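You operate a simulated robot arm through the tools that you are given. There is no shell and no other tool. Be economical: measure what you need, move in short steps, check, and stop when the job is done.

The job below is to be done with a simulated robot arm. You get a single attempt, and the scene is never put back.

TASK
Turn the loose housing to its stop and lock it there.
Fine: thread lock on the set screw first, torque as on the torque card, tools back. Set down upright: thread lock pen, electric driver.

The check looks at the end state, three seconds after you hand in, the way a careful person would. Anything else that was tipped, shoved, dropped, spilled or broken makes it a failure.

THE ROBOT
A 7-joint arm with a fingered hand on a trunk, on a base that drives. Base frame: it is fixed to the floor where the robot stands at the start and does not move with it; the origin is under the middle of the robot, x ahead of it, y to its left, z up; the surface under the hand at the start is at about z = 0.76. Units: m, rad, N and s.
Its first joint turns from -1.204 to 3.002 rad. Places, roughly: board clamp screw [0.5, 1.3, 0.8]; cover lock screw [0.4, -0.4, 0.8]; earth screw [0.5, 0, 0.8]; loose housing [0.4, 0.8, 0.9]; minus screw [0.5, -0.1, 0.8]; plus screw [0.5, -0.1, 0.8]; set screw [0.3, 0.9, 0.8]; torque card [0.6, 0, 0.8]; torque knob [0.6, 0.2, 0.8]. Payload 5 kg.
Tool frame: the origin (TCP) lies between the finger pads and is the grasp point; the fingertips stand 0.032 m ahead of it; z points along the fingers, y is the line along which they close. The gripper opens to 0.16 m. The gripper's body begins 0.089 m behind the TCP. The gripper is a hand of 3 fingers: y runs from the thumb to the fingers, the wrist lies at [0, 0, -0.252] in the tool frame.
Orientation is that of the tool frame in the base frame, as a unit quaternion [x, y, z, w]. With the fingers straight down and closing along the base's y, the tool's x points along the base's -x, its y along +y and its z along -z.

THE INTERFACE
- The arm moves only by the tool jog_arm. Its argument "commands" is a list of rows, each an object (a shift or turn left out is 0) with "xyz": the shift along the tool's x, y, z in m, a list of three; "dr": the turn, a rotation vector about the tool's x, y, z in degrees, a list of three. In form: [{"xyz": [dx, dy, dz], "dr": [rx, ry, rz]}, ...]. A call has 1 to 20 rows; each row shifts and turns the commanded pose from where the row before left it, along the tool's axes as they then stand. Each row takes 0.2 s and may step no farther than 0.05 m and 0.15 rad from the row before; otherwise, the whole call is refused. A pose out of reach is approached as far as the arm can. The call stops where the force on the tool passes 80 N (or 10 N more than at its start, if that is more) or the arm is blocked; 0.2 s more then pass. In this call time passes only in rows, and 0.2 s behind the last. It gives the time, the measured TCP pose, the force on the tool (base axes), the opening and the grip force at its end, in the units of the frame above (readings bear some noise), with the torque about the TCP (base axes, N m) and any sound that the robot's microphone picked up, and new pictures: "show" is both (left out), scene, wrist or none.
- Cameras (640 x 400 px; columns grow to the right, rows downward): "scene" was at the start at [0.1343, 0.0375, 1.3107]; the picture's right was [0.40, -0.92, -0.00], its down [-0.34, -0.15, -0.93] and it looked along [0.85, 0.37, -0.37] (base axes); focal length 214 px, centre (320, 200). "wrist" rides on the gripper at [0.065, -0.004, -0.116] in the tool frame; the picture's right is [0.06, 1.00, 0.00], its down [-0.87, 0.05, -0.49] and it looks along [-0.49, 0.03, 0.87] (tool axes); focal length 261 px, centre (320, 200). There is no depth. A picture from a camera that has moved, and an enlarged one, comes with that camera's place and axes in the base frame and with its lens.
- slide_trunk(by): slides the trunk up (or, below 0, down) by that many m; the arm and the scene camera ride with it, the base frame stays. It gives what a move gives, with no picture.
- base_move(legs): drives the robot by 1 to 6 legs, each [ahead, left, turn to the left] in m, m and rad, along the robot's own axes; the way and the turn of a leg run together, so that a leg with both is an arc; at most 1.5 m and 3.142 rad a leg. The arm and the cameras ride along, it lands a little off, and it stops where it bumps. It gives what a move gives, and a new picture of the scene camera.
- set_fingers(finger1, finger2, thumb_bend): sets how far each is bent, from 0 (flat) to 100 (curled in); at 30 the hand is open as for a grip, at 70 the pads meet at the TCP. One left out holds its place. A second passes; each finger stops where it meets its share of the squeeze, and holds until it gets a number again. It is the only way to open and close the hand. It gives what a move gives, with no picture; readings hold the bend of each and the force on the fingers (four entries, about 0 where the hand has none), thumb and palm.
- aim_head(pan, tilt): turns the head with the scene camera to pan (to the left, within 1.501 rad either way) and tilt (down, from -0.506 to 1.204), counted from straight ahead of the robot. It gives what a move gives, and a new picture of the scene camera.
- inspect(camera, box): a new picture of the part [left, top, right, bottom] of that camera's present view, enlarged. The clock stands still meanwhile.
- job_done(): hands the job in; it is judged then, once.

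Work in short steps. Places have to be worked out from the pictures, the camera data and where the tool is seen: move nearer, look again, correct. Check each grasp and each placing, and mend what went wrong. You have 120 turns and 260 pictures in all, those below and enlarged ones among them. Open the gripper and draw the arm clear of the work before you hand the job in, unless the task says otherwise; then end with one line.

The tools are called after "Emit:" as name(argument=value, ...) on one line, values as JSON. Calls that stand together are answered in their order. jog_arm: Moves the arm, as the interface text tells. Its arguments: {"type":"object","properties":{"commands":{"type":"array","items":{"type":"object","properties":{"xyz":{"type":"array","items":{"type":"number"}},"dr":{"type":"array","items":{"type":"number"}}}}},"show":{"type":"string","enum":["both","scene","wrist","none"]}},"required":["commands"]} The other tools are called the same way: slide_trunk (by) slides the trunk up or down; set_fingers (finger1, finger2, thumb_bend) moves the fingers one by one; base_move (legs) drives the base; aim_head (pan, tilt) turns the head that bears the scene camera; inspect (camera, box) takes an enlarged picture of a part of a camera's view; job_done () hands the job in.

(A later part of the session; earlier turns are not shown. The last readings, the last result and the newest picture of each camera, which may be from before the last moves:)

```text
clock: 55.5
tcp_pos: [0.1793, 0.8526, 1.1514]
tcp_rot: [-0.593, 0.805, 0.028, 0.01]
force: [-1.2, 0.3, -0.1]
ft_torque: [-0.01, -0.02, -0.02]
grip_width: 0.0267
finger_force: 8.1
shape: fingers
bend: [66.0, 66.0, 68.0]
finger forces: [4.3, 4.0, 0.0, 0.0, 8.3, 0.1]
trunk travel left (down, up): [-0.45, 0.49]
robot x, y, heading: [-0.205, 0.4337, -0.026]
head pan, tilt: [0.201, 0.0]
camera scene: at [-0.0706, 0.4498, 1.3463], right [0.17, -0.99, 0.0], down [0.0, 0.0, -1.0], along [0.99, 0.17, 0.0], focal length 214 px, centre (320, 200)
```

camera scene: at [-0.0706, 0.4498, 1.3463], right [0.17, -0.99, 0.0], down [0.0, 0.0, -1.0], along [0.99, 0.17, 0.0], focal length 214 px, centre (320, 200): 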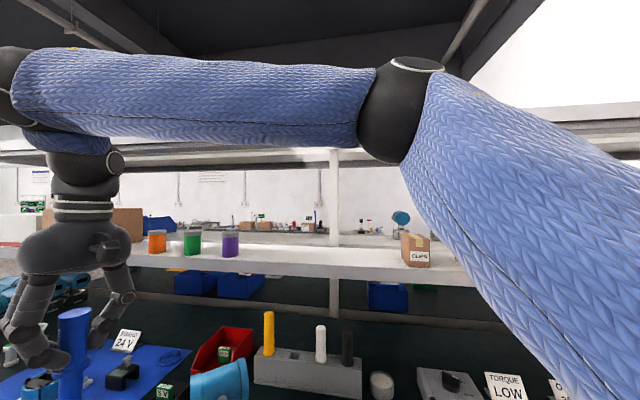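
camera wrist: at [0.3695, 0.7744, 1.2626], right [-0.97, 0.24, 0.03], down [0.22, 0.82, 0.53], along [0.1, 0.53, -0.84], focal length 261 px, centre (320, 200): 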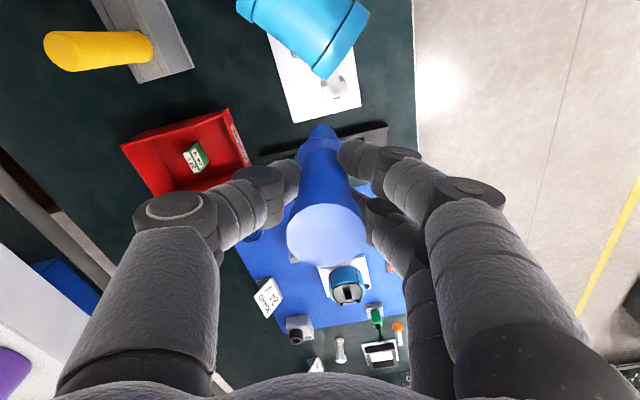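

Now there is room. I level the hand and move above the set screw at z≈1.11.

Emit:
jog_arm(commands=[{"dr": [1.9, 2.83, 0]}, {"xyz": [-0.0159, -0.0396, 0.01]}, {"xyz": [-0.0159, -0.0396, 0.01]}, {"xyz": [-0.0159, -0.0396, 0.01]}, {"xyz": [-0.0159, -0.0396, 0.01]}, {"xyz": [0, 0, 0]}], show="wrist")

Emit:
aim_head(pan=0.6, tilt=0.5)

```text
clock: 57.1
tcp_pos: [0.3957, 0.8246, 1.1613]
tcp_rot: [-0.566, 0.823, 0.033, 0.023]
force: [0.2, -1.2, -0.6]
ft_torque: [0.0, -0.03, -0.04]
grip_width: 0.0268
finger_force: 8.3
shape: fingers
bend: [66.0, 66.0, 68.0]
finger forces: [4.5, 4.1, 0.0, 0.0, 8.4, 0.1]
trunk travel left (down, up): [-0.45, 0.49]
robot x, y, heading: [-0.2065, 0.4368, -0.028]
head pan, tilt: [0.201, 0.0]
stopped in row 6: the arm was blocked; the commanded pose is now the measured one
camera wrist: at [0.377, 0.7534, 1.2713], right [-0.95, 0.3, 0.02], down [0.26, 0.79, 0.56], along [0.15, 0.54, -0.83], focal length 261 px, centre (320, 200)
```

wrist: 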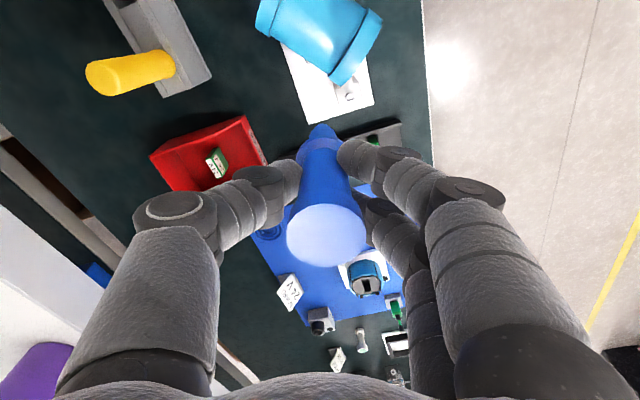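

```text
clock: 58.1
tcp_pos: [0.3938, 0.8255, 1.1597]
tcp_rot: [-0.566, 0.823, 0.033, 0.023]
force: [0.4, 0.5, -0.9]
ft_torque: [0.02, 0.01, -0.01]
grip_width: 0.0271
finger_force: 8.3
shape: fingers
bend: [66.0, 66.0, 68.0]
finger forces: [4.5, 4.1, 0.0, 0.0, 8.3, 0.0]
trunk travel left (down, up): [-0.45, 0.49]
robot x, y, heading: [-0.205, 0.4356, -0.029]
head pan, tilt: [0.6, 0.499]
camera scene: at [-0.0812, 0.4836, 1.3], right [0.54, -0.84, 0.0], down [-0.4, -0.26, -0.88], along [0.74, 0.47, -0.48], focal length 214 px, centre (320, 200)
```

scene: 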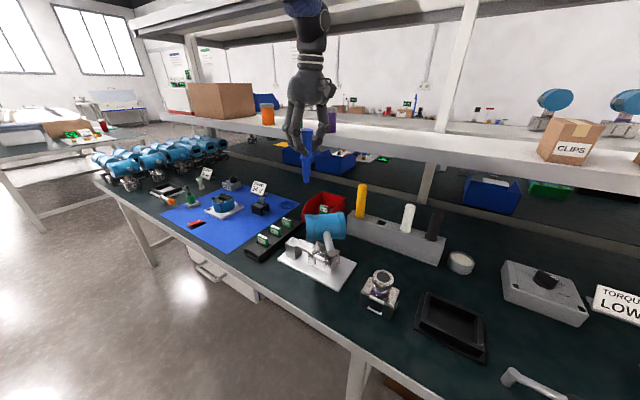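

The forearm is probably meeting the upper shelf because the hand is too high. I back off, level, and come in lower (TCP z≈1.03, pen tip ≈0.91) from the robot's side.

Emit:
jog_arm(commands=[{"xyz": [0.0069, 0.049, 0]}, {"xyz": [0.0069, 0.049, 0]}, {"xyz": [0.0069, 0.049, 0]}, {"xyz": [0.0069, 0.049, 0]}, {"dr": [1.64, 4.28, 0]}, {"xyz": [0, 0, 0.04]}, {"xyz": [0, 0, 0.04]}, {"xyz": [0, 0, 0.04]}, {"xyz": [0, 0, 0]}])

```text
clock: 60.1
tcp_pos: [0.2135, 0.8639, 1.0519]
tcp_rot: [-0.562, 0.827, 0.005, 0.004]
force: [0.1, 0.2, -1.0]
ft_torque: [0.02, 0.02, 0.03]
grip_width: 0.0268
finger_force: 8.7
shape: fingers
bend: [66.0, 66.0, 68.0]
finger forces: [4.5, 4.3, 0.1, 0.0, 8.1, 0.0]
trunk travel left (down, up): [-0.45, 0.49]
robot x, y, heading: [-0.2061, 0.4361, -0.032]
head pan, tilt: [0.6, 0.499]
camera scene: at [-0.081, 0.4834, 1.3], right [0.54, -0.84, 0.0], down [-0.4, -0.26, -0.88], along [0.74, 0.47, -0.48], focal length 214 px, centre (320, 200)
camera wrist: at [0.1946, 0.8007, 1.1675], right [-0.95, 0.31, 0.0], down [0.27, 0.82, 0.5], along [0.15, 0.48, -0.86], focal length 261 px, centre (320, 200)
```

scene: 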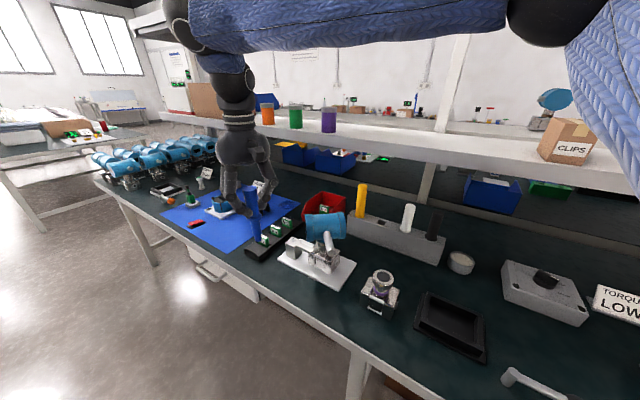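
wrist: 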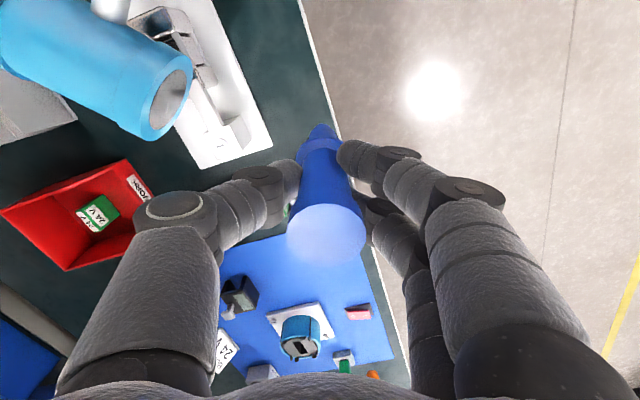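

Level and clear. I move forward to just short of the screw and compare the tip with it.

Emit:
jog_arm(commands=[{"xyz": [-0.0155, -0.0356, 0.007]}, {"xyz": [-0.0155, -0.0356, 0.007]}, {"xyz": [-0.0155, -0.0356, 0.006]}, {"xyz": [0, 0, 0]}])

Emit:
inspect(camera="scene", box=[240, 180, 360, 280])

Emit:
inspect(camera="wrist", box=[200, 30, 400, 210])

```text
clock: 61.1
tcp_pos: [0.3246, 0.8702, 1.0275]
tcp_rot: [-0.563, 0.827, 0.003, 0.003]
force: [-0.1, 0.1, -0.1]
ft_torque: [0.02, 0.02, 0.03]
grip_width: 0.0267
finger_force: 8.3
shape: fingers
bend: [66.0, 66.0, 68.0]
finger forces: [4.6, 4.3, 0.0, 0.0, 8.3, 0.1]
trunk travel left (down, up): [-0.45, 0.49]
robot x, y, heading: [-0.2083, 0.4361, -0.032]
head pan, tilt: [0.6, 0.499]
camera scene: at [-0.0815, 0.4835, 1.3], right [0.54, -0.84, 0.0], down [-0.4, -0.26, -0.88], along [0.74, 0.47, -0.48], focal length 214 px, centre (320, 200)
camera wrist: at [0.3058, 0.8068, 1.1431], right [-0.95, 0.31, 0.0], down [0.27, 0.83, 0.5], along [0.15, 0.47, -0.87], focal length 261 px, centre (320, 200)
```

scene: 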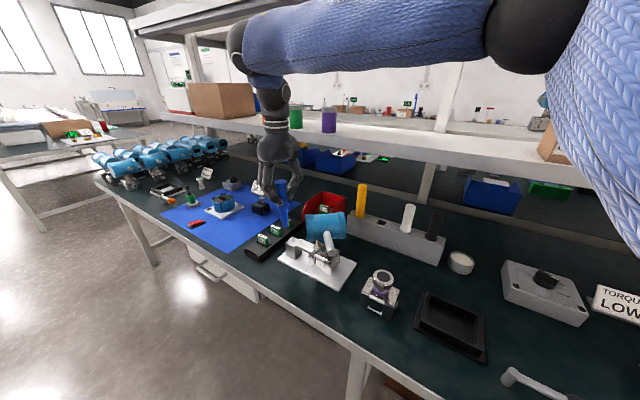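
wrist: 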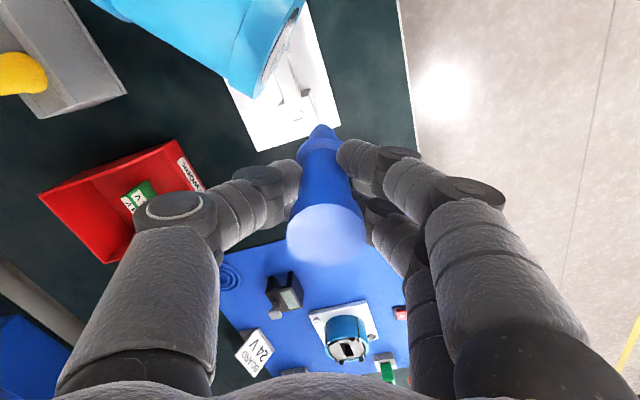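

```text
4.00 times, centred on (300, 230) of scene
camera zoom: at [-0.0815, 0.4835, 1.3], right [0.54, -0.84, 0.0], down [-0.4, -0.26, -0.88], along [0.74, 0.47, -0.48], focal length 858 px, centre (400, 80)
```

zoom: 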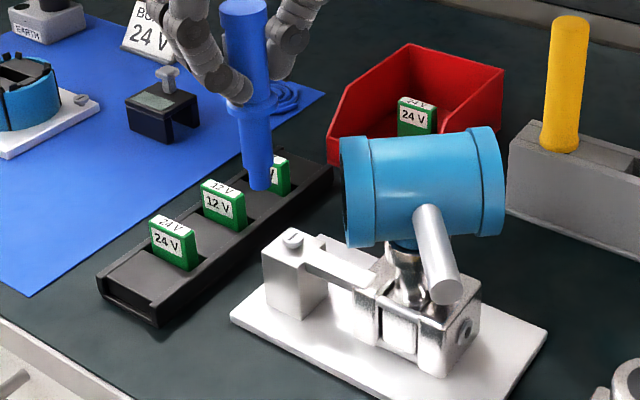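

```text
2.22 times, centred on (300, 120) of wrist
camera zoom: at [0.3058, 0.8068, 1.1431], right [-0.95, 0.31, 0.0], down [0.27, 0.83, 0.5], along [0.15, 0.47, -0.87], focal length 579 px, centre (364, 378)
```

zoom: 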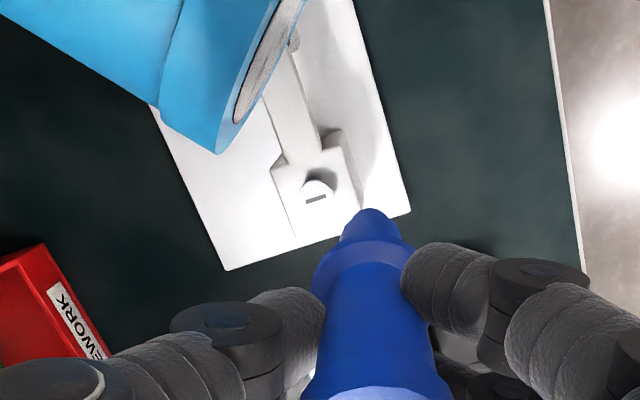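

Tip estimated at (0.321, 0.866, 0.907); screw at (0.347, 0.860, 0.839). I move over it and lower to about 15 mm above.

Emit:
jog_arm(commands=[{"xyz": [-0.0044, -0.0262, 0]}, {"xyz": [0, 0, 0.025]}, {"xyz": [0, 0, 0.025]}, {"xyz": [0, 0, 0]}], show="none")

Emit:
inspect(camera="scene", box=[270, 210, 330, 260])

Emit:
inspect(camera="wrist", box=[260, 60, 380, 170])

```text
clock: 62.1
tcp_pos: [0.3418, 0.8708, 0.9727]
tcp_rot: [-0.568, 0.823, -0.003, -0.001]
force: [0.7, 0.5, -1.1]
ft_torque: [-0.03, 0.0, -0.02]
grip_width: 0.0267
finger_force: 8.3
shape: fingers
bend: [66.0, 66.0, 68.0]
finger forces: [4.6, 4.3, 0.0, 0.0, 8.1, 0.0]
trunk travel left (down, up): [-0.45, 0.49]
robot x, y, heading: [-0.206, 0.4317, -0.033]
head pan, tilt: [0.6, 0.499]
```

```text
8.00 times, centred on (300, 235) of scene
camera zoom: at [-0.0815, 0.4838, 1.3], right [0.54, -0.84, 0.0], down [-0.4, -0.26, -0.88], along [0.74, 0.47, -0.48], focal length 1716 px, centre (480, -80)
```

zoom: 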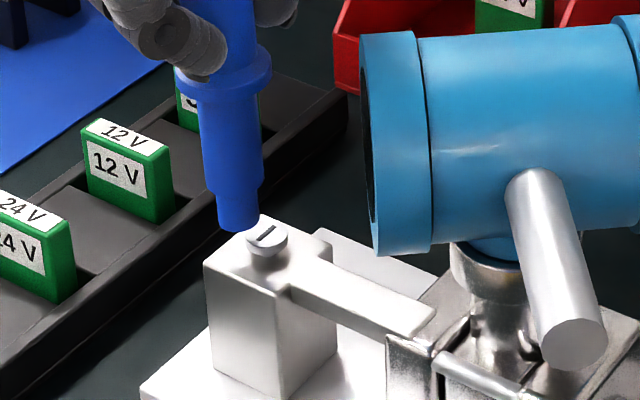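

```text
3.64 times, centred on (320, 115) of wrist
camera zoom: at [0.3232, 0.8094, 1.088], right [-0.96, 0.3, 0.0], down [0.26, 0.83, 0.49], along [0.15, 0.47, -0.87], focal length 948 px, centre (320, 509)
```

zoom: 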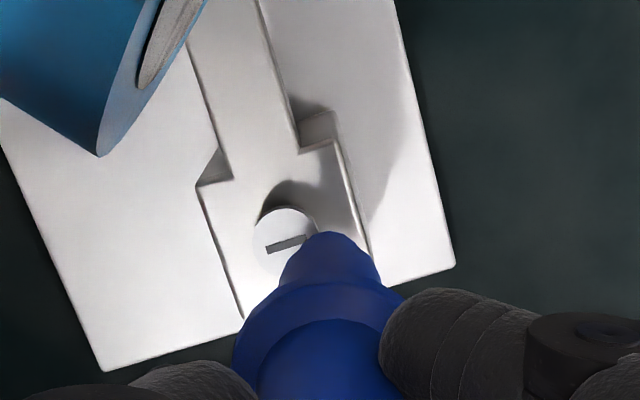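

The tip is about 11 mm short in x and 3 mm too far in y. I correct and look again.

Emit:
jog_arm(commands=[{"xyz": [-0.0011, -0.0114, 0]}, {"xyz": [0, 0, 0.005]}, {"xyz": [0, 0, 0]}], show="none")

Emit:
inspect(camera="scene", box=[280, 215, 320, 245])

Emit:
inspect(camera="wrist", box=[280, 90, 360, 160])

```text
clock: 62.9
tcp_pos: [0.3542, 0.8665, 0.9678]
tcp_rot: [-0.568, 0.823, -0.001, 0.0]
force: [0.1, 0.5, -0.1]
ft_torque: [0.03, 0.02, 0.0]
grip_width: 0.0267
finger_force: 8.6
shape: fingers
bend: [66.0, 66.0, 68.0]
finger forces: [4.6, 4.3, 0.0, 0.0, 8.1, 0.0]
trunk travel left (down, up): [-0.45, 0.49]
robot x, y, heading: [-0.211, 0.4339, -0.032]
head pan, tilt: [0.6, 0.499]
```

```text
13.33 times, centred on (300, 230) of scene
camera zoom: at [-0.0812, 0.4837, 1.3], right [0.54, -0.84, 0.0], down [-0.4, -0.26, -0.88], along [0.74, 0.47, -0.48], focal length 2860 px, centre (587, -200)
```

zoom: 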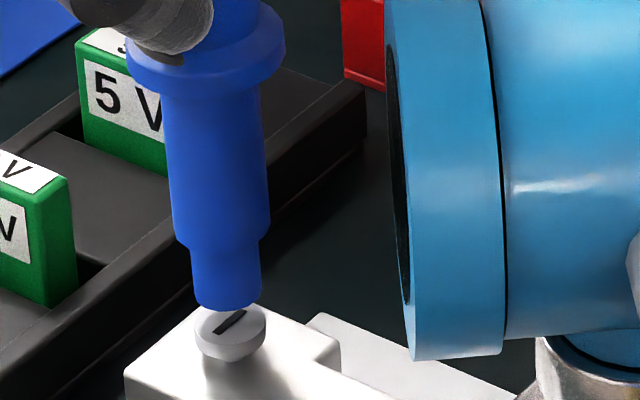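

```text
5.71 times, centred on (320, 125) of wrist
camera zoom: at [0.3354, 0.8052, 1.0841], right [-0.95, 0.3, 0.0], down [0.26, 0.83, 0.49], along [0.15, 0.47, -0.87], focal length 1489 px, centre (320, 629)
```

zoom: 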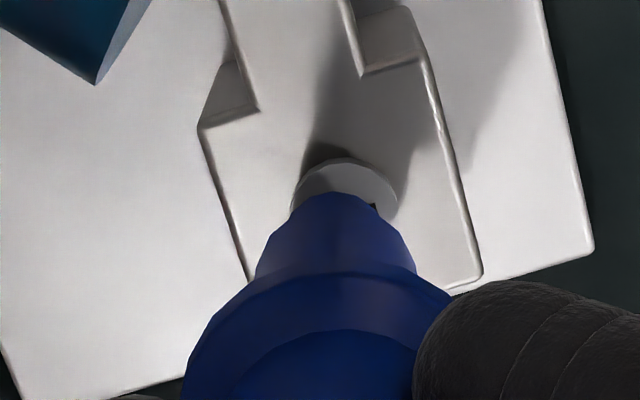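

Well aligned, about 7 mm above the screw. I lower gently until contact.

Emit:
jog_arm(commands=[{"xyz": [0, 0, 0.004]}, {"xyz": [0, 0, 0.003]}, {"xyz": [0, 0, 0.002]}, {"xyz": [0, 0, 0]}, {"xyz": [0, 0, 0]}], show="none")

Emit:
inspect(camera="scene", box=[280, 215, 320, 245])

```text
clock: 64.1
tcp_pos: [0.3551, 0.8678, 0.9592]
tcp_rot: [-0.567, 0.823, -0.001, 0.0]
force: [-0.4, 0.0, 4.1]
ft_torque: [0.01, 0.0, 0.01]
grip_width: 0.0268
finger_force: 9.9
shape: fingers
bend: [66.0, 67.0, 68.0]
finger forces: [5.1, 4.7, 0.1, 0.1, 9.3, 0.0]
trunk travel left (down, up): [-0.45, 0.49]
robot x, y, heading: [-0.2115, 0.4351, -0.031]
head pan, tilt: [0.6, 0.499]
```

```text
13.33 times, centred on (300, 230) of scene
camera zoom: at [-0.0814, 0.4835, 1.3], right [0.54, -0.84, 0.0], down [-0.4, -0.26, -0.88], along [0.74, 0.47, -0.48], focal length 2860 px, centre (587, -200)
```

zoom: 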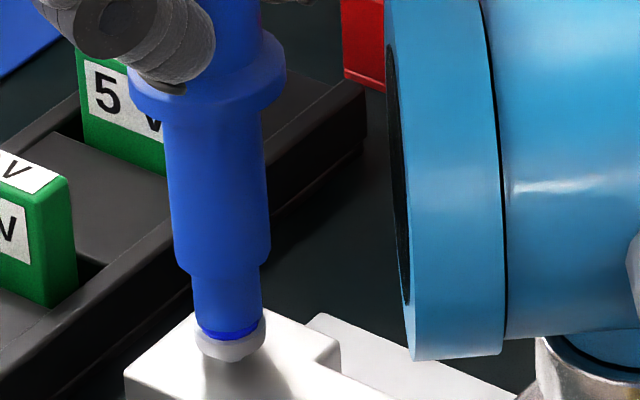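

Contact at 4 N and a blue ring shows at the screw. I hold 1.5 s, lift and check.

Emit:
jog_arm(commands=[{}, {}, {}, {}, {}, {}, {}, {"xyz": [0, 0, -0.03]}, {"xyz": [0, 0, -0.03]}, {"xyz": [0, 0.03, 0]}], show="none")

Emit:
inspect(camera="scene", box=[270, 205, 330, 255])

```text
clock: 66.3
tcp_pos: [0.3333, 0.872, 1.0158]
tcp_rot: [-0.563, 0.826, 0.004, -0.004]
force: [0.4, -0.1, -0.5]
ft_torque: [0.01, -0.01, -0.01]
grip_width: 0.0266
finger_force: 9.6
shape: fingers
bend: [66.0, 67.0, 68.0]
finger forces: [4.8, 4.7, 0.0, 0.0, 8.5, 0.1]
trunk travel left (down, up): [-0.45, 0.49]
robot x, y, heading: [-0.2063, 0.4339, -0.031]
head pan, tilt: [0.6, 0.499]
```

```text
8.00 times, centred on (300, 230) of scene
camera zoom: at [-0.0815, 0.484, 1.3], right [0.54, -0.84, 0.0], down [-0.4, -0.26, -0.88], along [0.74, 0.47, -0.48], focal length 1716 px, centre (480, -40)
```

zoom: 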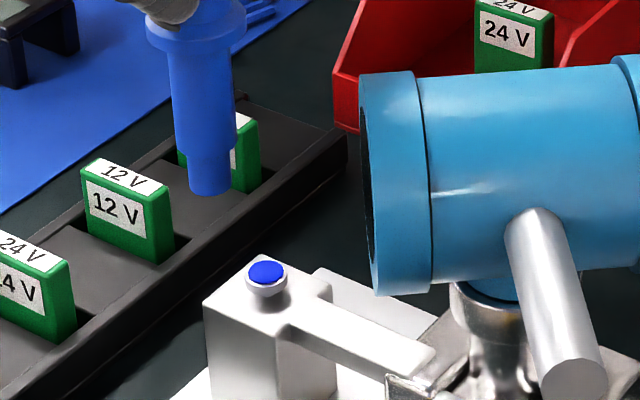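

Thread lock is on the screw. Now I take the pen back: hand toward the robot, along y, then yaw restored.

Emit:
jog_arm(commands=[{"xyz": [0.0146, 0.0372, -0.02]}, {"xyz": [0.0146, 0.0372, -0.02]}, {"xyz": [0.0146, 0.0372, -0.02]}, {"xyz": [0.0388, -0.0153, 0]}, {"xyz": [0.0388, -0.0153, 0]}, {"xyz": [0.0388, -0.0153, 0]}, {"xyz": [0.0388, -0.0153, 0]}, {"xyz": [0.0388, -0.0153, 0]}, {"xyz": [0.0388, -0.0153, 0]}, {"dr": [0, 0, -6.7]}, {}], show="scene")

```text
clock: 68.7
tcp_pos: [0.2099, 0.6245, 1.08]
tcp_rot: [-0.615, 0.788, -0.001, 0.0]
force: [0.3, 0.6, -0.4]
ft_torque: [0.03, -0.02, 0.01]
grip_width: 0.0267
finger_force: 8.9
shape: fingers
bend: [66.0, 67.0, 68.0]
finger forces: [4.7, 4.6, 0.0, 0.0, 8.4, 0.0]
trunk travel left (down, up): [-0.45, 0.49]
robot x, y, heading: [-0.2043, 0.4341, -0.029]
head pan, tilt: [0.6, 0.499]
camera scene: at [-0.0812, 0.4831, 1.3], right [0.54, -0.84, 0.0], down [-0.4, -0.26, -0.88], along [0.74, 0.47, -0.48], focal length 214 px, centre (320, 200)
```

scene: 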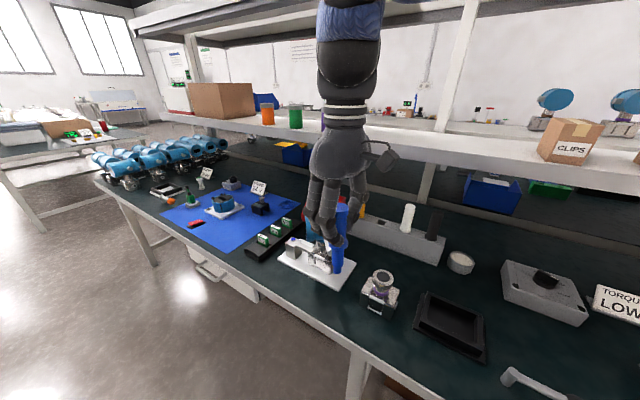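

Path clear. I reach out toward the pen's slot at z≈1.03, stopping a little short.

Emit:
jog_arm(commands=[{"xyz": [-0.0131, -0.0411, 0.006]}, {"xyz": [-0.0131, -0.0411, 0.006]}, {"xyz": [-0.0131, -0.0411, 0.006]}, {"xyz": [-0.0131, -0.0411, 0.006]}, {"xyz": [-0.0131, -0.0411, 0.006]}, {"xyz": [-0.0131, -0.0411, 0.006]}, {"xyz": [-0.0131, -0.0411, 0.006]}, {"xyz": [-0.0131, -0.0411, 0.006]}, {}])

```text
clock: 70.7
tcp_pos: [0.5558, 0.649, 1.0331]
tcp_rot: [-0.615, 0.788, -0.002, 0.0]
force: [-0.4, -0.1, 0.0]
ft_torque: [0.03, 0.01, 0.01]
grip_width: 0.0266
finger_force: 9.0
shape: fingers
bend: [66.0, 67.0, 68.0]
finger forces: [4.8, 4.7, 0.0, 0.0, 8.3, 0.1]
trunk travel left (down, up): [-0.45, 0.49]
robot x, y, heading: [-0.2079, 0.4336, -0.031]
head pan, tilt: [0.6, 0.499]
camera scene: at [-0.0816, 0.4832, 1.3001], right [0.54, -0.84, 0.0], down [-0.4, -0.26, -0.88], along [0.74, 0.47, -0.48], focal length 214 px, centre (320, 200)
camera wrist: at [0.5435, 0.5849, 1.149], right [-0.98, 0.18, 0.0], down [0.16, 0.86, 0.49], along [0.09, 0.48, -0.87], focal length 261 px, centre (320, 200)
```

scene: 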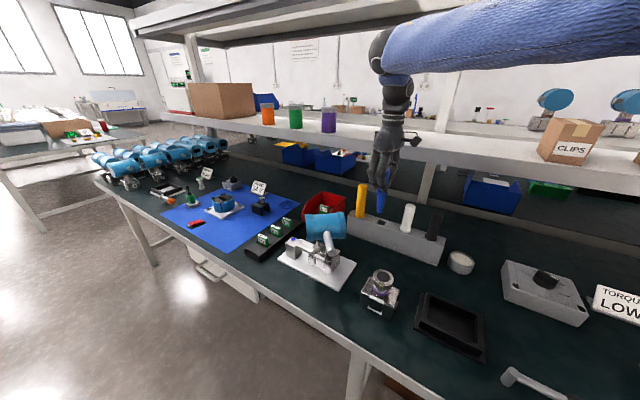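
wrist: 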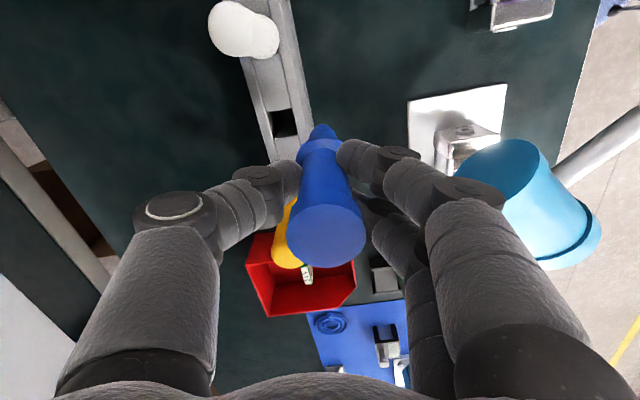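

Works from this base position. I move over the slot and lower the tip close to it.

Emit:
jog_arm(commands=[{"xyz": [-0.0108, -0.0433, 0]}, {"xyz": [0, 0, 0.03]}, {"xyz": [0, 0, 0.015]}, {}], show="none")

Emit:
inspect(camera="scene", box=[350, 180, 430, 260])

Emit:
inspect(camera="wrist", box=[220, 60, 420, 280])

```text
clock: 71.7
tcp_pos: [0.5984, 0.6479, 0.9897]
tcp_rot: [-0.614, 0.789, -0.001, 0.0]
force: [0.7, 0.2, -0.3]
ft_torque: [0.01, -0.03, -0.02]
grip_width: 0.0266
finger_force: 8.9
shape: fingers
bend: [66.0, 67.0, 68.0]
finger forces: [4.9, 4.7, 0.0, 0.0, 8.3, 0.0]
trunk travel left (down, up): [-0.45, 0.49]
robot x, y, heading: [-0.2099, 0.4354, -0.035]
head pan, tilt: [0.6, 0.499]
```

```text
5.00 times, centred on (390, 220) of scene
camera zoom: at [-0.0811, 0.4835, 1.3], right [0.54, -0.84, 0.0], down [-0.4, -0.26, -0.88], along [0.74, 0.47, -0.48], focal length 1072 px, centre (-30, 100)
```

zoom: 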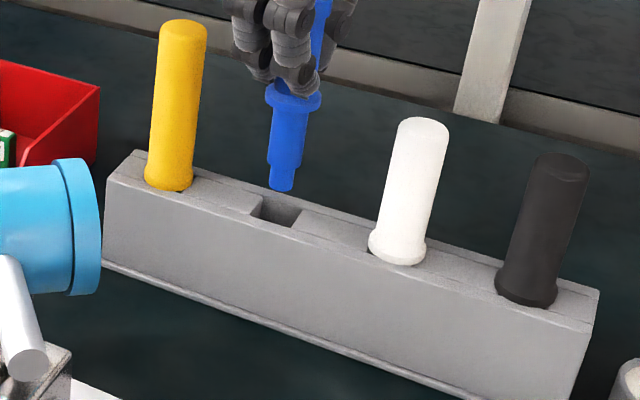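

```text
1.82 times, centred on (320, 170) of wrist
camera zoom: at [0.5874, 0.584, 1.1049], right [-0.98, 0.18, 0.0], down [0.16, 0.86, 0.49], along [0.09, 0.48, -0.87], focal length 474 px, centre (320, 254)
```

zoom: 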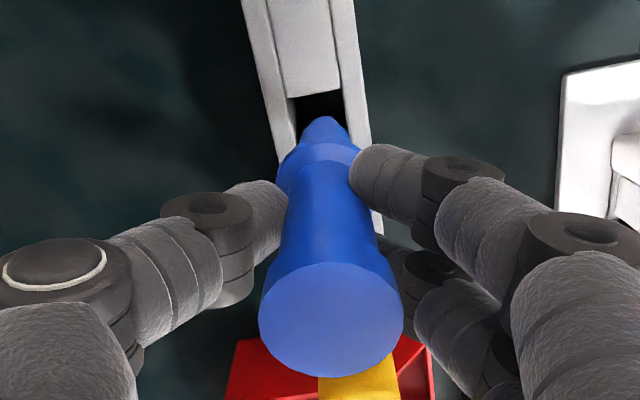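

The view matches the earlier good insertion. I lower in stages.

Emit:
jog_arm(commands=[{"xyz": [0, 0, 0.015]}, {"xyz": [0, 0, 0.012]}, {"xyz": [0, 0, 0.006]}, {"xyz": [0, 0, 0.006]}], show="none")

Emit:
inspect(camera="scene", box=[360, 190, 420, 250])

```text
clock: 72.7
tcp_pos: [0.5979, 0.6464, 0.9486]
tcp_rot: [-0.614, 0.789, -0.001, -0.001]
force: [0.0, 0.0, -1.1]
ft_torque: [-0.03, 0.04, -0.02]
grip_width: 0.0267
finger_force: 8.6
shape: fingers
bend: [66.0, 67.0, 68.0]
finger forces: [4.8, 4.7, 0.0, 0.0, 8.3, 0.0]
trunk travel left (down, up): [-0.45, 0.49]
robot x, y, heading: [-0.2067, 0.4381, -0.028]
head pan, tilt: [0.6, 0.499]
```

```text
6.67 times, centred on (390, 220) of scene
camera zoom: at [-0.0809, 0.4836, 1.2999], right [0.54, -0.84, 0.0], down [-0.4, -0.26, -0.88], along [0.74, 0.47, -0.48], focal length 1430 px, centre (-147, 67)
```

zoom: 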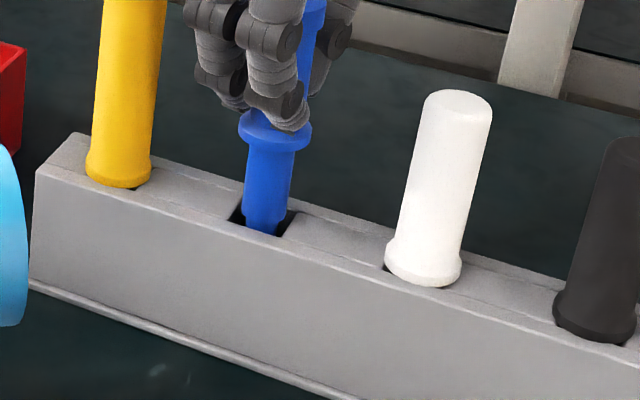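

The nose is in the slot with no force. I lower to the seat (TCP about 0.893).

Emit:
jog_arm(commands=[{"xyz": [0, 0, 0.015]}, {"xyz": [0, 0, 0.015]}, {"xyz": [0, 0, 0.015]}, {"xyz": [0, 0, 0.006]}, {"xyz": [0, 0, 0.003]}, {}], show="none")

Emit:
inspect(camera="scene", box=[360, 190, 420, 250])

```text
clock: 73.5
tcp_pos: [0.5995, 0.649, 0.9138]
tcp_rot: [-0.616, 0.788, -0.001, 0.003]
force: [-0.9, -0.9, -2.8]
ft_torque: [-0.03, -0.06, 0.06]
grip_width: 0.0263
finger_force: 7.5
shape: fingers
bend: [68.0, 68.0, 67.0]
finger forces: [4.9, 4.3, 0.1, 0.0, 7.2, 0.0]
trunk travel left (down, up): [-0.45, 0.49]
robot x, y, heading: [-0.206, 0.4355, -0.033]
head pan, tilt: [0.6, 0.499]
stopped in row 3: the force on the tool passed its limit at 96 N (the readings are from after the stop); the commanded pose is now the measured one
```

```text
6.67 times, centred on (390, 220) of scene
camera zoom: at [-0.0818, 0.4831, 1.2995], right [0.54, -0.84, 0.0], down [-0.4, -0.26, -0.88], along [0.74, 0.47, -0.48], focal length 1430 px, centre (-147, 67)
```

zoom: 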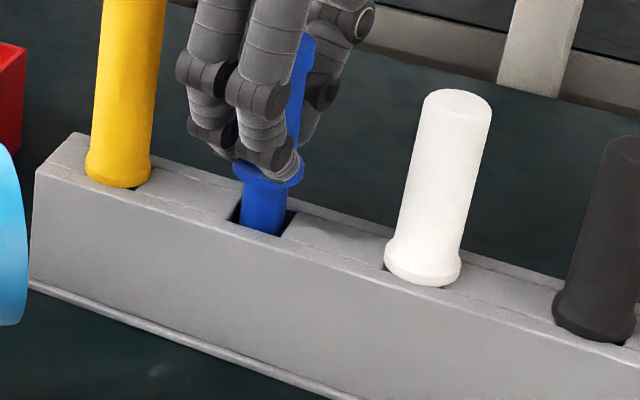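

The shank rides on the slot's front edge. I raise 12 mm, shift 4 mm back (+x) and lower again in small steps.

Emit:
jog_arm(commands=[{"xyz": [0, 0, -0.012]}, {"xyz": [-0.001, -0.0039, 0]}, {"xyz": [0, 0, 0.006]}, {"xyz": [0, 0, 0.006]}, {"xyz": [0, 0, 0.004]}], show="wrist")

Emit:
inspect(camera="scene", box=[370, 200, 410, 235])

```text
clock: 74.7
tcp_pos: [0.6053, 0.6493, 0.9131]
tcp_rot: [-0.614, 0.789, -0.002, 0.004]
force: [-2.0, 0.5, -1.0]
ft_torque: [0.05, 0.12, 0.02]
grip_width: 0.0235
finger_force: 9.6
shape: fingers
bend: [68.0, 68.0, 68.0]
finger forces: [9.0, 4.7, 0.1, 0.0, 6.4, 0.0]
trunk travel left (down, up): [-0.45, 0.49]
robot x, y, heading: [-0.2037, 0.4381, -0.034]
head pan, tilt: [0.6, 0.499]
camera wrist: at [0.5928, 0.584, 1.0278], right [-0.98, 0.18, -0.01], down [0.16, 0.85, 0.5], along [0.1, 0.49, -0.87], focal length 261 px, centre (320, 200)
```

wrist: 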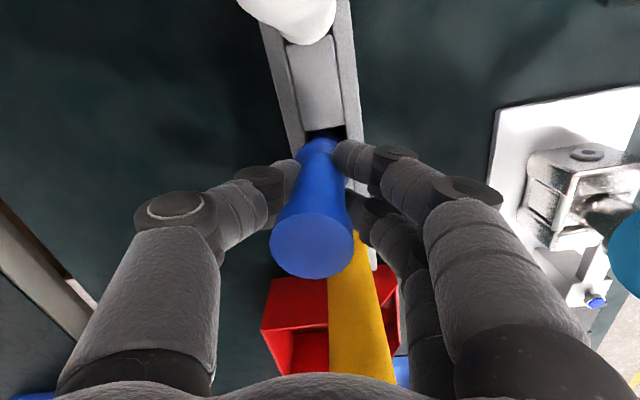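

```text
11.43 times, centred on (390, 218) of scene
camera zoom: at [-0.0811, 0.4836, 1.3], right [0.54, -0.84, 0.0], down [-0.4, -0.26, -0.88], along [0.74, 0.47, -0.48], focal length 2451 px, centre (-480, 0)
```

zoom: 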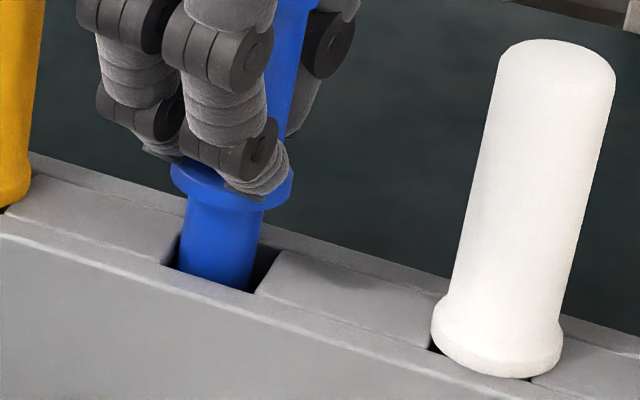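

Now no vertical force. I ease x back 3 mm to straighten and go on down in small steps.

Emit:
jog_arm(commands=[{"xyz": [0.0007, 0.0029, 0.003]}, {"xyz": [0, 0, 0.003]}, {"xyz": [0, 0, 0.003]}, {"xyz": [0, 0, 0.003]}, {}], show="none")

Emit:
inspect(camera="scene", box=[370, 200, 410, 235])

```text
clock: 75.8
tcp_pos: [0.6035, 0.6493, 0.9009]
tcp_rot: [-0.614, 0.789, -0.002, 0.004]
force: [0.6, 0.9, 0.5]
ft_torque: [0.0, 0.02, -0.01]
grip_width: 0.0237
finger_force: 8.5
shape: fingers
bend: [68.0, 68.0, 68.0]
finger forces: [4.5, 4.5, 0.1, 0.0, 6.9, 0.0]
trunk travel left (down, up): [-0.45, 0.49]
robot x, y, heading: [-0.2091, 0.4409, -0.03]
head pan, tilt: [0.6, 0.499]
```

```text
11.43 times, centred on (390, 218) of scene
camera zoom: at [-0.081, 0.4836, 1.3], right [0.54, -0.84, 0.0], down [-0.4, -0.26, -0.88], along [0.74, 0.47, -0.48], focal length 2451 px, centre (-480, 0)
```

zoom: 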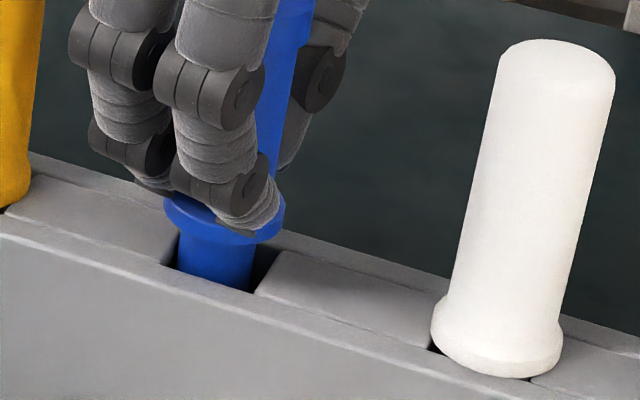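

Sliding in freely. On down to the seat.

Emit:
jog_arm(commands=[{"xyz": [0, 0, 0.004]}, {"xyz": [0, 0, 0.004]}, {"xyz": [0, 0, 0.003]}, {}], show="none")

Emit:
inspect(camera="scene", box=[370, 200, 410, 235])

```text
clock: 76.8
tcp_pos: [0.6025, 0.6488, 0.8885]
tcp_rot: [-0.614, 0.789, -0.001, 0.004]
force: [-0.1, 0.4, -0.3]
ft_torque: [0.01, -0.01, -0.01]
grip_width: 0.0236
finger_force: 7.7
shape: fingers
bend: [68.0, 68.0, 68.0]
finger forces: [4.7, 4.7, 0.0, 0.0, 6.8, 0.0]
trunk travel left (down, up): [-0.45, 0.49]
robot x, y, heading: [-0.2064, 0.433, -0.03]
head pan, tilt: [0.6, 0.499]
```

```text
11.43 times, centred on (390, 218) of scene
camera zoom: at [-0.081, 0.4836, 1.3], right [0.54, -0.84, 0.0], down [-0.4, -0.26, -0.88], along [0.74, 0.47, -0.48], focal length 2451 px, centre (-480, 0)
```

zoom: 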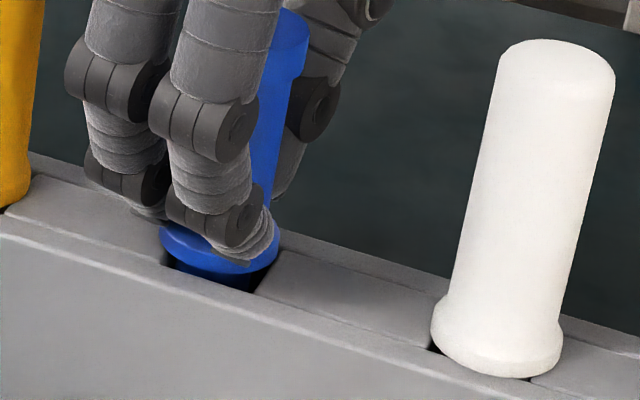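

A few mm left; down until contact.

Emit:
jog_arm(commands=[{"xyz": [0, 0, 0.003]}, {"xyz": [0, 0, 0.003]}, {"xyz": [0, 0, 0.002]}, {}], show="none")

Emit:
inspect(camera="scene", box=[370, 200, 410, 235])

```text
clock: 77.8
tcp_pos: [0.6007, 0.65, 0.885]
tcp_rot: [-0.615, 0.789, -0.002, 0.007]
force: [-2.5, 2.6, 36.1]
ft_torque: [0.18, 0.38, -0.03]
grip_width: 0.0232
finger_force: 22.9
shape: fingers
bend: [71.0, 70.0, 68.0]
finger forces: [19.0, 16.2, 0.0, 0.0, 11.4, 0.1]
trunk travel left (down, up): [-0.45, 0.49]
robot x, y, heading: [-0.2045, 0.4309, -0.033]
head pan, tilt: [0.6, 0.499]
```

```text
11.43 times, centred on (390, 218) of scene
camera zoom: at [-0.0838, 0.4831, 1.3006], right [0.54, -0.84, 0.0], down [-0.4, -0.26, -0.88], along [0.74, 0.47, -0.48], focal length 2451 px, centre (-480, 0)
```

zoom: 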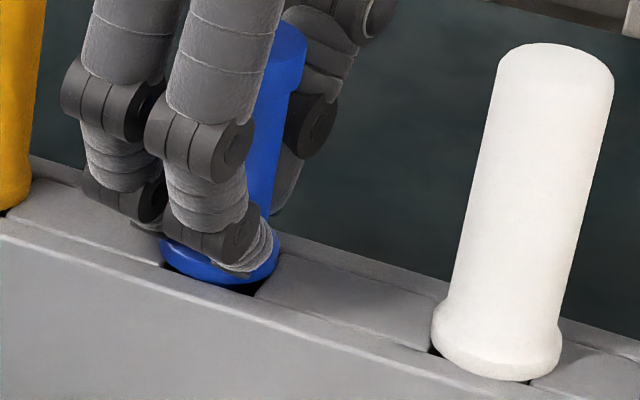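

Seated on the flange. I relieve the pressure, release and rise.

Emit:
jog_arm(commands=[{"xyz": [0, 0, -0.004]}], show="none")

Emit:
set_fingers(finger1=45, finger2=45, thumb_bend=45)

Emit:
jog_arm(commands=[{"xyz": [0, 0, -0.04]}, {"xyz": [0, 0, -0.04]}, {"xyz": [0, 0, -0.04]}, {"xyz": [0, 0.03, -0.02]}, {}], show="wrist")

Emit:
inspect(camera="scene", box=[340, 170, 460, 270])

```text
clock: 78.2
tcp_pos: [0.6012, 0.6505, 0.8845]
tcp_rot: [-0.614, 0.789, -0.001, 0.005]
force: [-0.8, 5.2, 18.4]
ft_torque: [0.15, 0.08, -0.05]
grip_width: 0.0233
finger_force: 15.8
shape: fingers
bend: [70.0, 70.0, 68.0]
finger forces: [12.4, 10.8, 0.0, 0.1, 8.6, 0.1]
trunk travel left (down, up): [-0.45, 0.49]
robot x, y, heading: [-0.2041, 0.4389, -0.031]
head pan, tilt: [0.6, 0.499]
```

```text
clock: 79.2
tcp_pos: [0.6021, 0.6493, 0.8854]
tcp_rot: [-0.614, 0.789, -0.002, 0.005]
force: [0.2, -0.2, 0.2]
ft_torque: [0.04, 0.02, 0.0]
grip_width: 0.1072
finger_force: 0.0
shape: fingers
bend: [45.0, 45.0, 45.0]
finger forces: [0.1, 0.1, 0.0, 0.0, 0.0, 0.0]
trunk travel left (down, up): [-0.45, 0.49]
robot x, y, heading: [-0.2043, 0.4351, -0.035]
head pan, tilt: [0.6, 0.499]
```

```text
clock: 80.5
tcp_pos: [0.573, 0.6571, 1.0258]
tcp_rot: [-0.614, 0.79, -0.001, 0.005]
force: [-0.7, 0.1, -1.2]
ft_torque: [0.0, -0.01, 0.03]
grip_width: 0.1073
finger_force: 0.0
shape: fingers
bend: [45.0, 45.0, 45.0]
finger forces: [0.0, 0.0, 0.0, 0.0, 0.0, 0.0]
trunk travel left (down, up): [-0.45, 0.49]
robot x, y, heading: [-0.2058, 0.4352, -0.034]
head pan, tilt: [0.6, 0.499]
camera wrist: at [0.5608, 0.5915, 1.1392], right [-0.98, 0.18, -0.01], down [0.16, 0.85, 0.5], along [0.1, 0.49, -0.87], focal length 261 px, centre (320, 200)
```

wrist: 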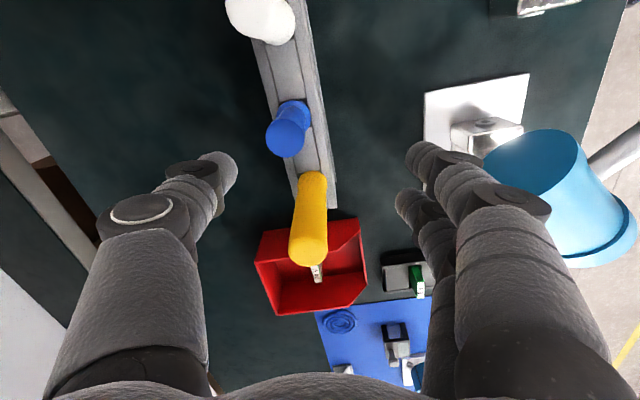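

```text
4.00 times, centred on (400, 220) of scene
camera zoom: at [-0.0807, 0.4837, 1.2999], right [0.54, -0.84, 0.0], down [-0.4, -0.26, -0.88], along [0.74, 0.47, -0.48], focal length 858 px, centre (0, 120)
```

zoom: 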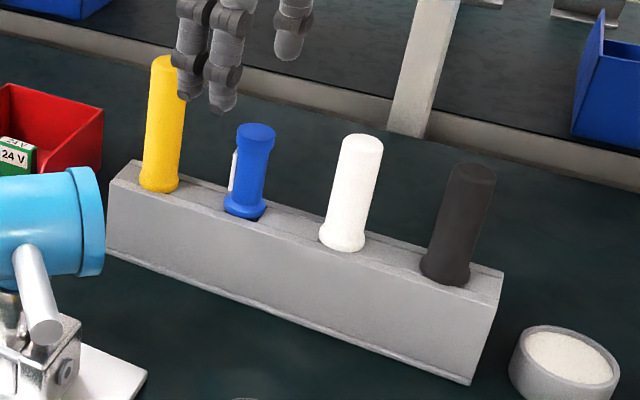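

The pen is back upright. Now the housing: I look closely at its neck and base for the stop.

Emit:
inspect(camera="scene", box=[280, 200, 360, 290])

Emit:
inspect(camera="wrist", box=[410, 60, 640, 290])

Emit:
inspect(camera="scene", box=[350, 260, 420, 330])

```text
4.44 times, centred on (320, 245) of scene
camera zoom: at [-0.0807, 0.4837, 1.2999], right [0.54, -0.84, 0.0], down [-0.4, -0.26, -0.88], along [0.74, 0.47, -0.48], focal length 953 px, centre (320, 0)
```

zoom: 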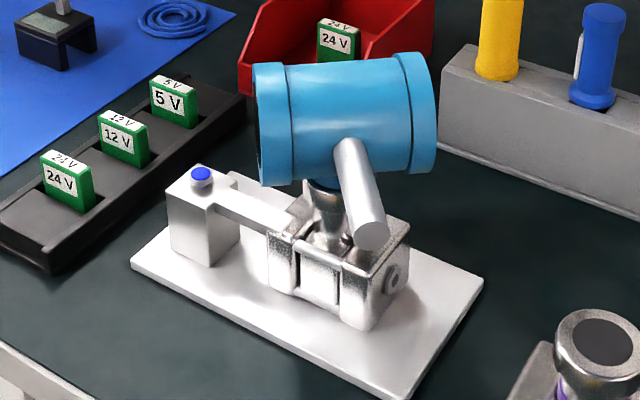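

```text
1.74 times, centred on (525, 175) of wrist
camera zoom: at [0.5608, 0.5915, 1.1392], right [-0.98, 0.18, -0.01], down [0.16, 0.85, 0.5], along [0.1, 0.49, -0.87], focal length 453 px, centre (-36, 244)
```

zoom: 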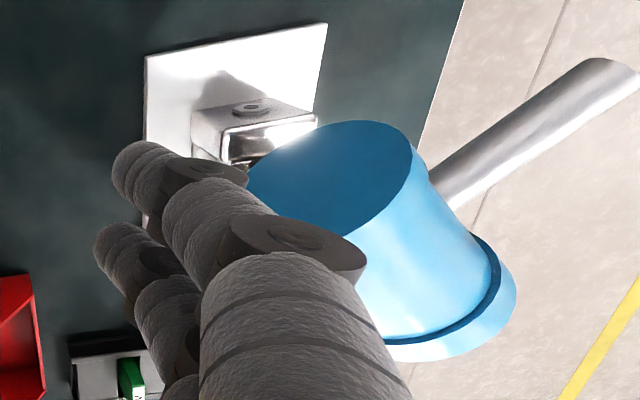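

```text
5.71 times, centred on (385, 295) of scene
camera zoom: at [-0.0807, 0.4837, 1.2999], right [0.54, -0.84, 0.0], down [-0.4, -0.26, -0.88], along [0.74, 0.47, -0.48], focal length 1226 px, centre (-51, -343)
```

zoom: 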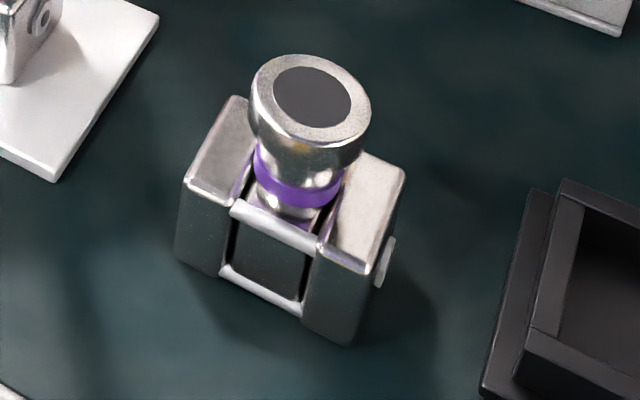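

The grey lever is a horizontal bar: end at (0.283, 0.678, 0.922), housing centre (0.365, 0.753). I bring the hand over the lever, closing line across it.

Emit:
jog_arm(commands=[{"xyz": [0.0048, 0.0454, -0.003]}, {"xyz": [0.0048, 0.0454, -0.003]}, {"xyz": [0.0048, 0.0454, -0.003]}, {"xyz": [0.0048, 0.0454, -0.003]}, {"xyz": [0.0048, 0.0454, 0]}, {"xyz": [0.0048, 0.0454, 0], "dr": [0, 0, 6.8]}, {"dr": [0, 0, 6.8]}, {"dr": [0, 0, 6.8]}, {"dr": [0, 0, 6.8]}, {"dr": [0, 0, 6.8]}, {}])

```text
clock: 82.8
tcp_pos: [0.3009, 0.6957, 1.035]
tcp_rot: [-0.356, 0.935, 0.0, 0.005]
force: [0.1, 0.0, -0.4]
ft_torque: [0.02, -0.01, 0.0]
grip_width: 0.1074
finger_force: 0.1
shape: fingers
bend: [45.0, 45.0, 45.0]
finger forces: [0.0, 0.0, 0.0, 0.0, 0.1, 0.0]
trunk travel left (down, up): [-0.45, 0.49]
robot x, y, heading: [-0.2083, 0.4346, -0.032]
head pan, tilt: [0.6, 0.499]
camera scene: at [-0.0812, 0.4836, 1.3], right [0.54, -0.84, 0.0], down [-0.4, -0.26, -0.88], along [0.74, 0.47, -0.48], focal length 214 px, centre (320, 200)
camera wrist: at [0.2553, 0.6482, 1.1502], right [-0.71, 0.7, 0.0], down [0.61, 0.62, 0.5], along [0.35, 0.35, -0.87], focal length 261 px, centre (320, 200)
```

scene: 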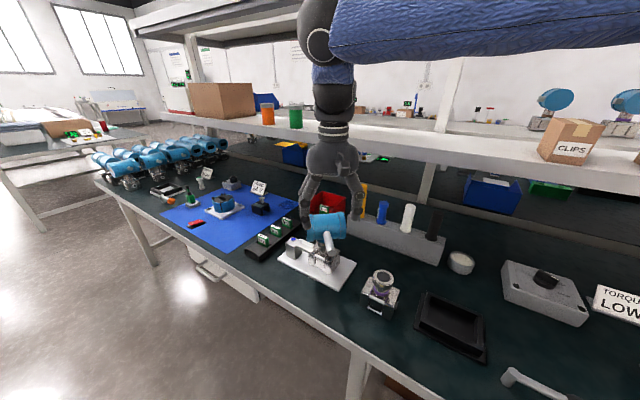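
wrist: 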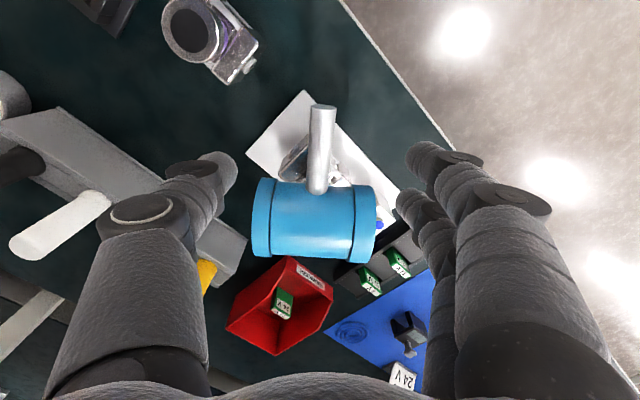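

The lever is square between thumb and fingers. I lower the hand to straddle it, 6 mm further out.

Emit:
set_fingers(finger1=52, finger2=52, thumb_bend=52)

Emit:
jog_arm(commands=[{"xyz": [0.006, 0, 0.04]}, {"xyz": [0, 0, 0.04]}, {"xyz": [0, 0, 0.028]}, {}])

```text
clock: 83.8
tcp_pos: [0.3025, 0.6956, 1.0352]
tcp_rot: [-0.357, 0.934, 0.0, 0.004]
force: [-0.3, -0.7, 1.0]
ft_torque: [-0.01, -0.05, 0.01]
grip_width: 0.0798
finger_force: 0.1
shape: fingers
bend: [52.0, 52.0, 52.0]
finger forces: [0.0, 0.1, 0.1, 0.1, 0.1, 0.0]
trunk travel left (down, up): [-0.45, 0.49]
robot x, y, heading: [-0.2065, 0.4355, -0.028]
head pan, tilt: [0.6, 0.499]
```

```text
clock: 84.8
tcp_pos: [0.2973, 0.6923, 0.928]
tcp_rot: [-0.357, 0.934, 0.0, 0.004]
force: [0.0, 0.5, 0.4]
ft_torque: [-0.03, 0.02, 0.0]
grip_width: 0.0798
finger_force: 0.1
shape: fingers
bend: [52.0, 52.0, 52.0]
finger forces: [0.0, 0.0, 0.0, 0.0, 0.1, 0.0]
trunk travel left (down, up): [-0.45, 0.49]
robot x, y, heading: [-0.2056, 0.4388, -0.034]
head pan, tilt: [0.6, 0.499]
camera scene: at [-0.0814, 0.4836, 1.3], right [0.54, -0.84, 0.0], down [-0.4, -0.26, -0.88], along [0.74, 0.47, -0.48], focal length 214 px, centre (320, 200)
camera wrist: at [0.2519, 0.6453, 1.0426], right [-0.71, 0.7, 0.0], down [0.61, 0.62, 0.5], along [0.35, 0.35, -0.87], focal length 261 px, centre (320, 200)
```

scene: 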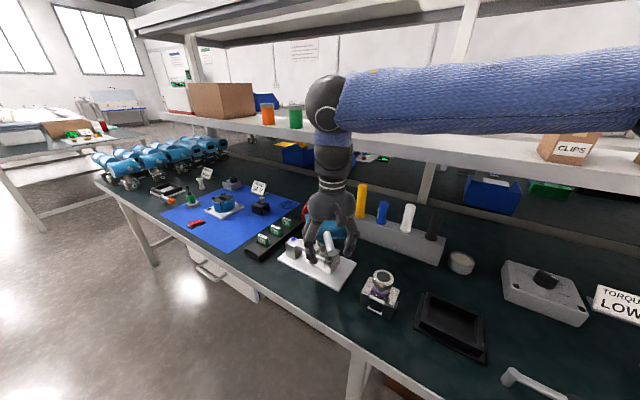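
wrist: 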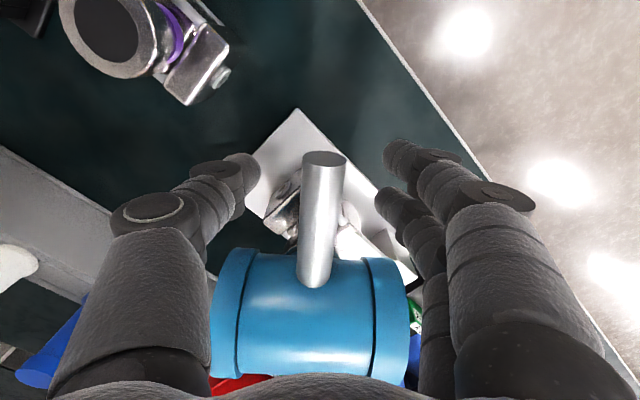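

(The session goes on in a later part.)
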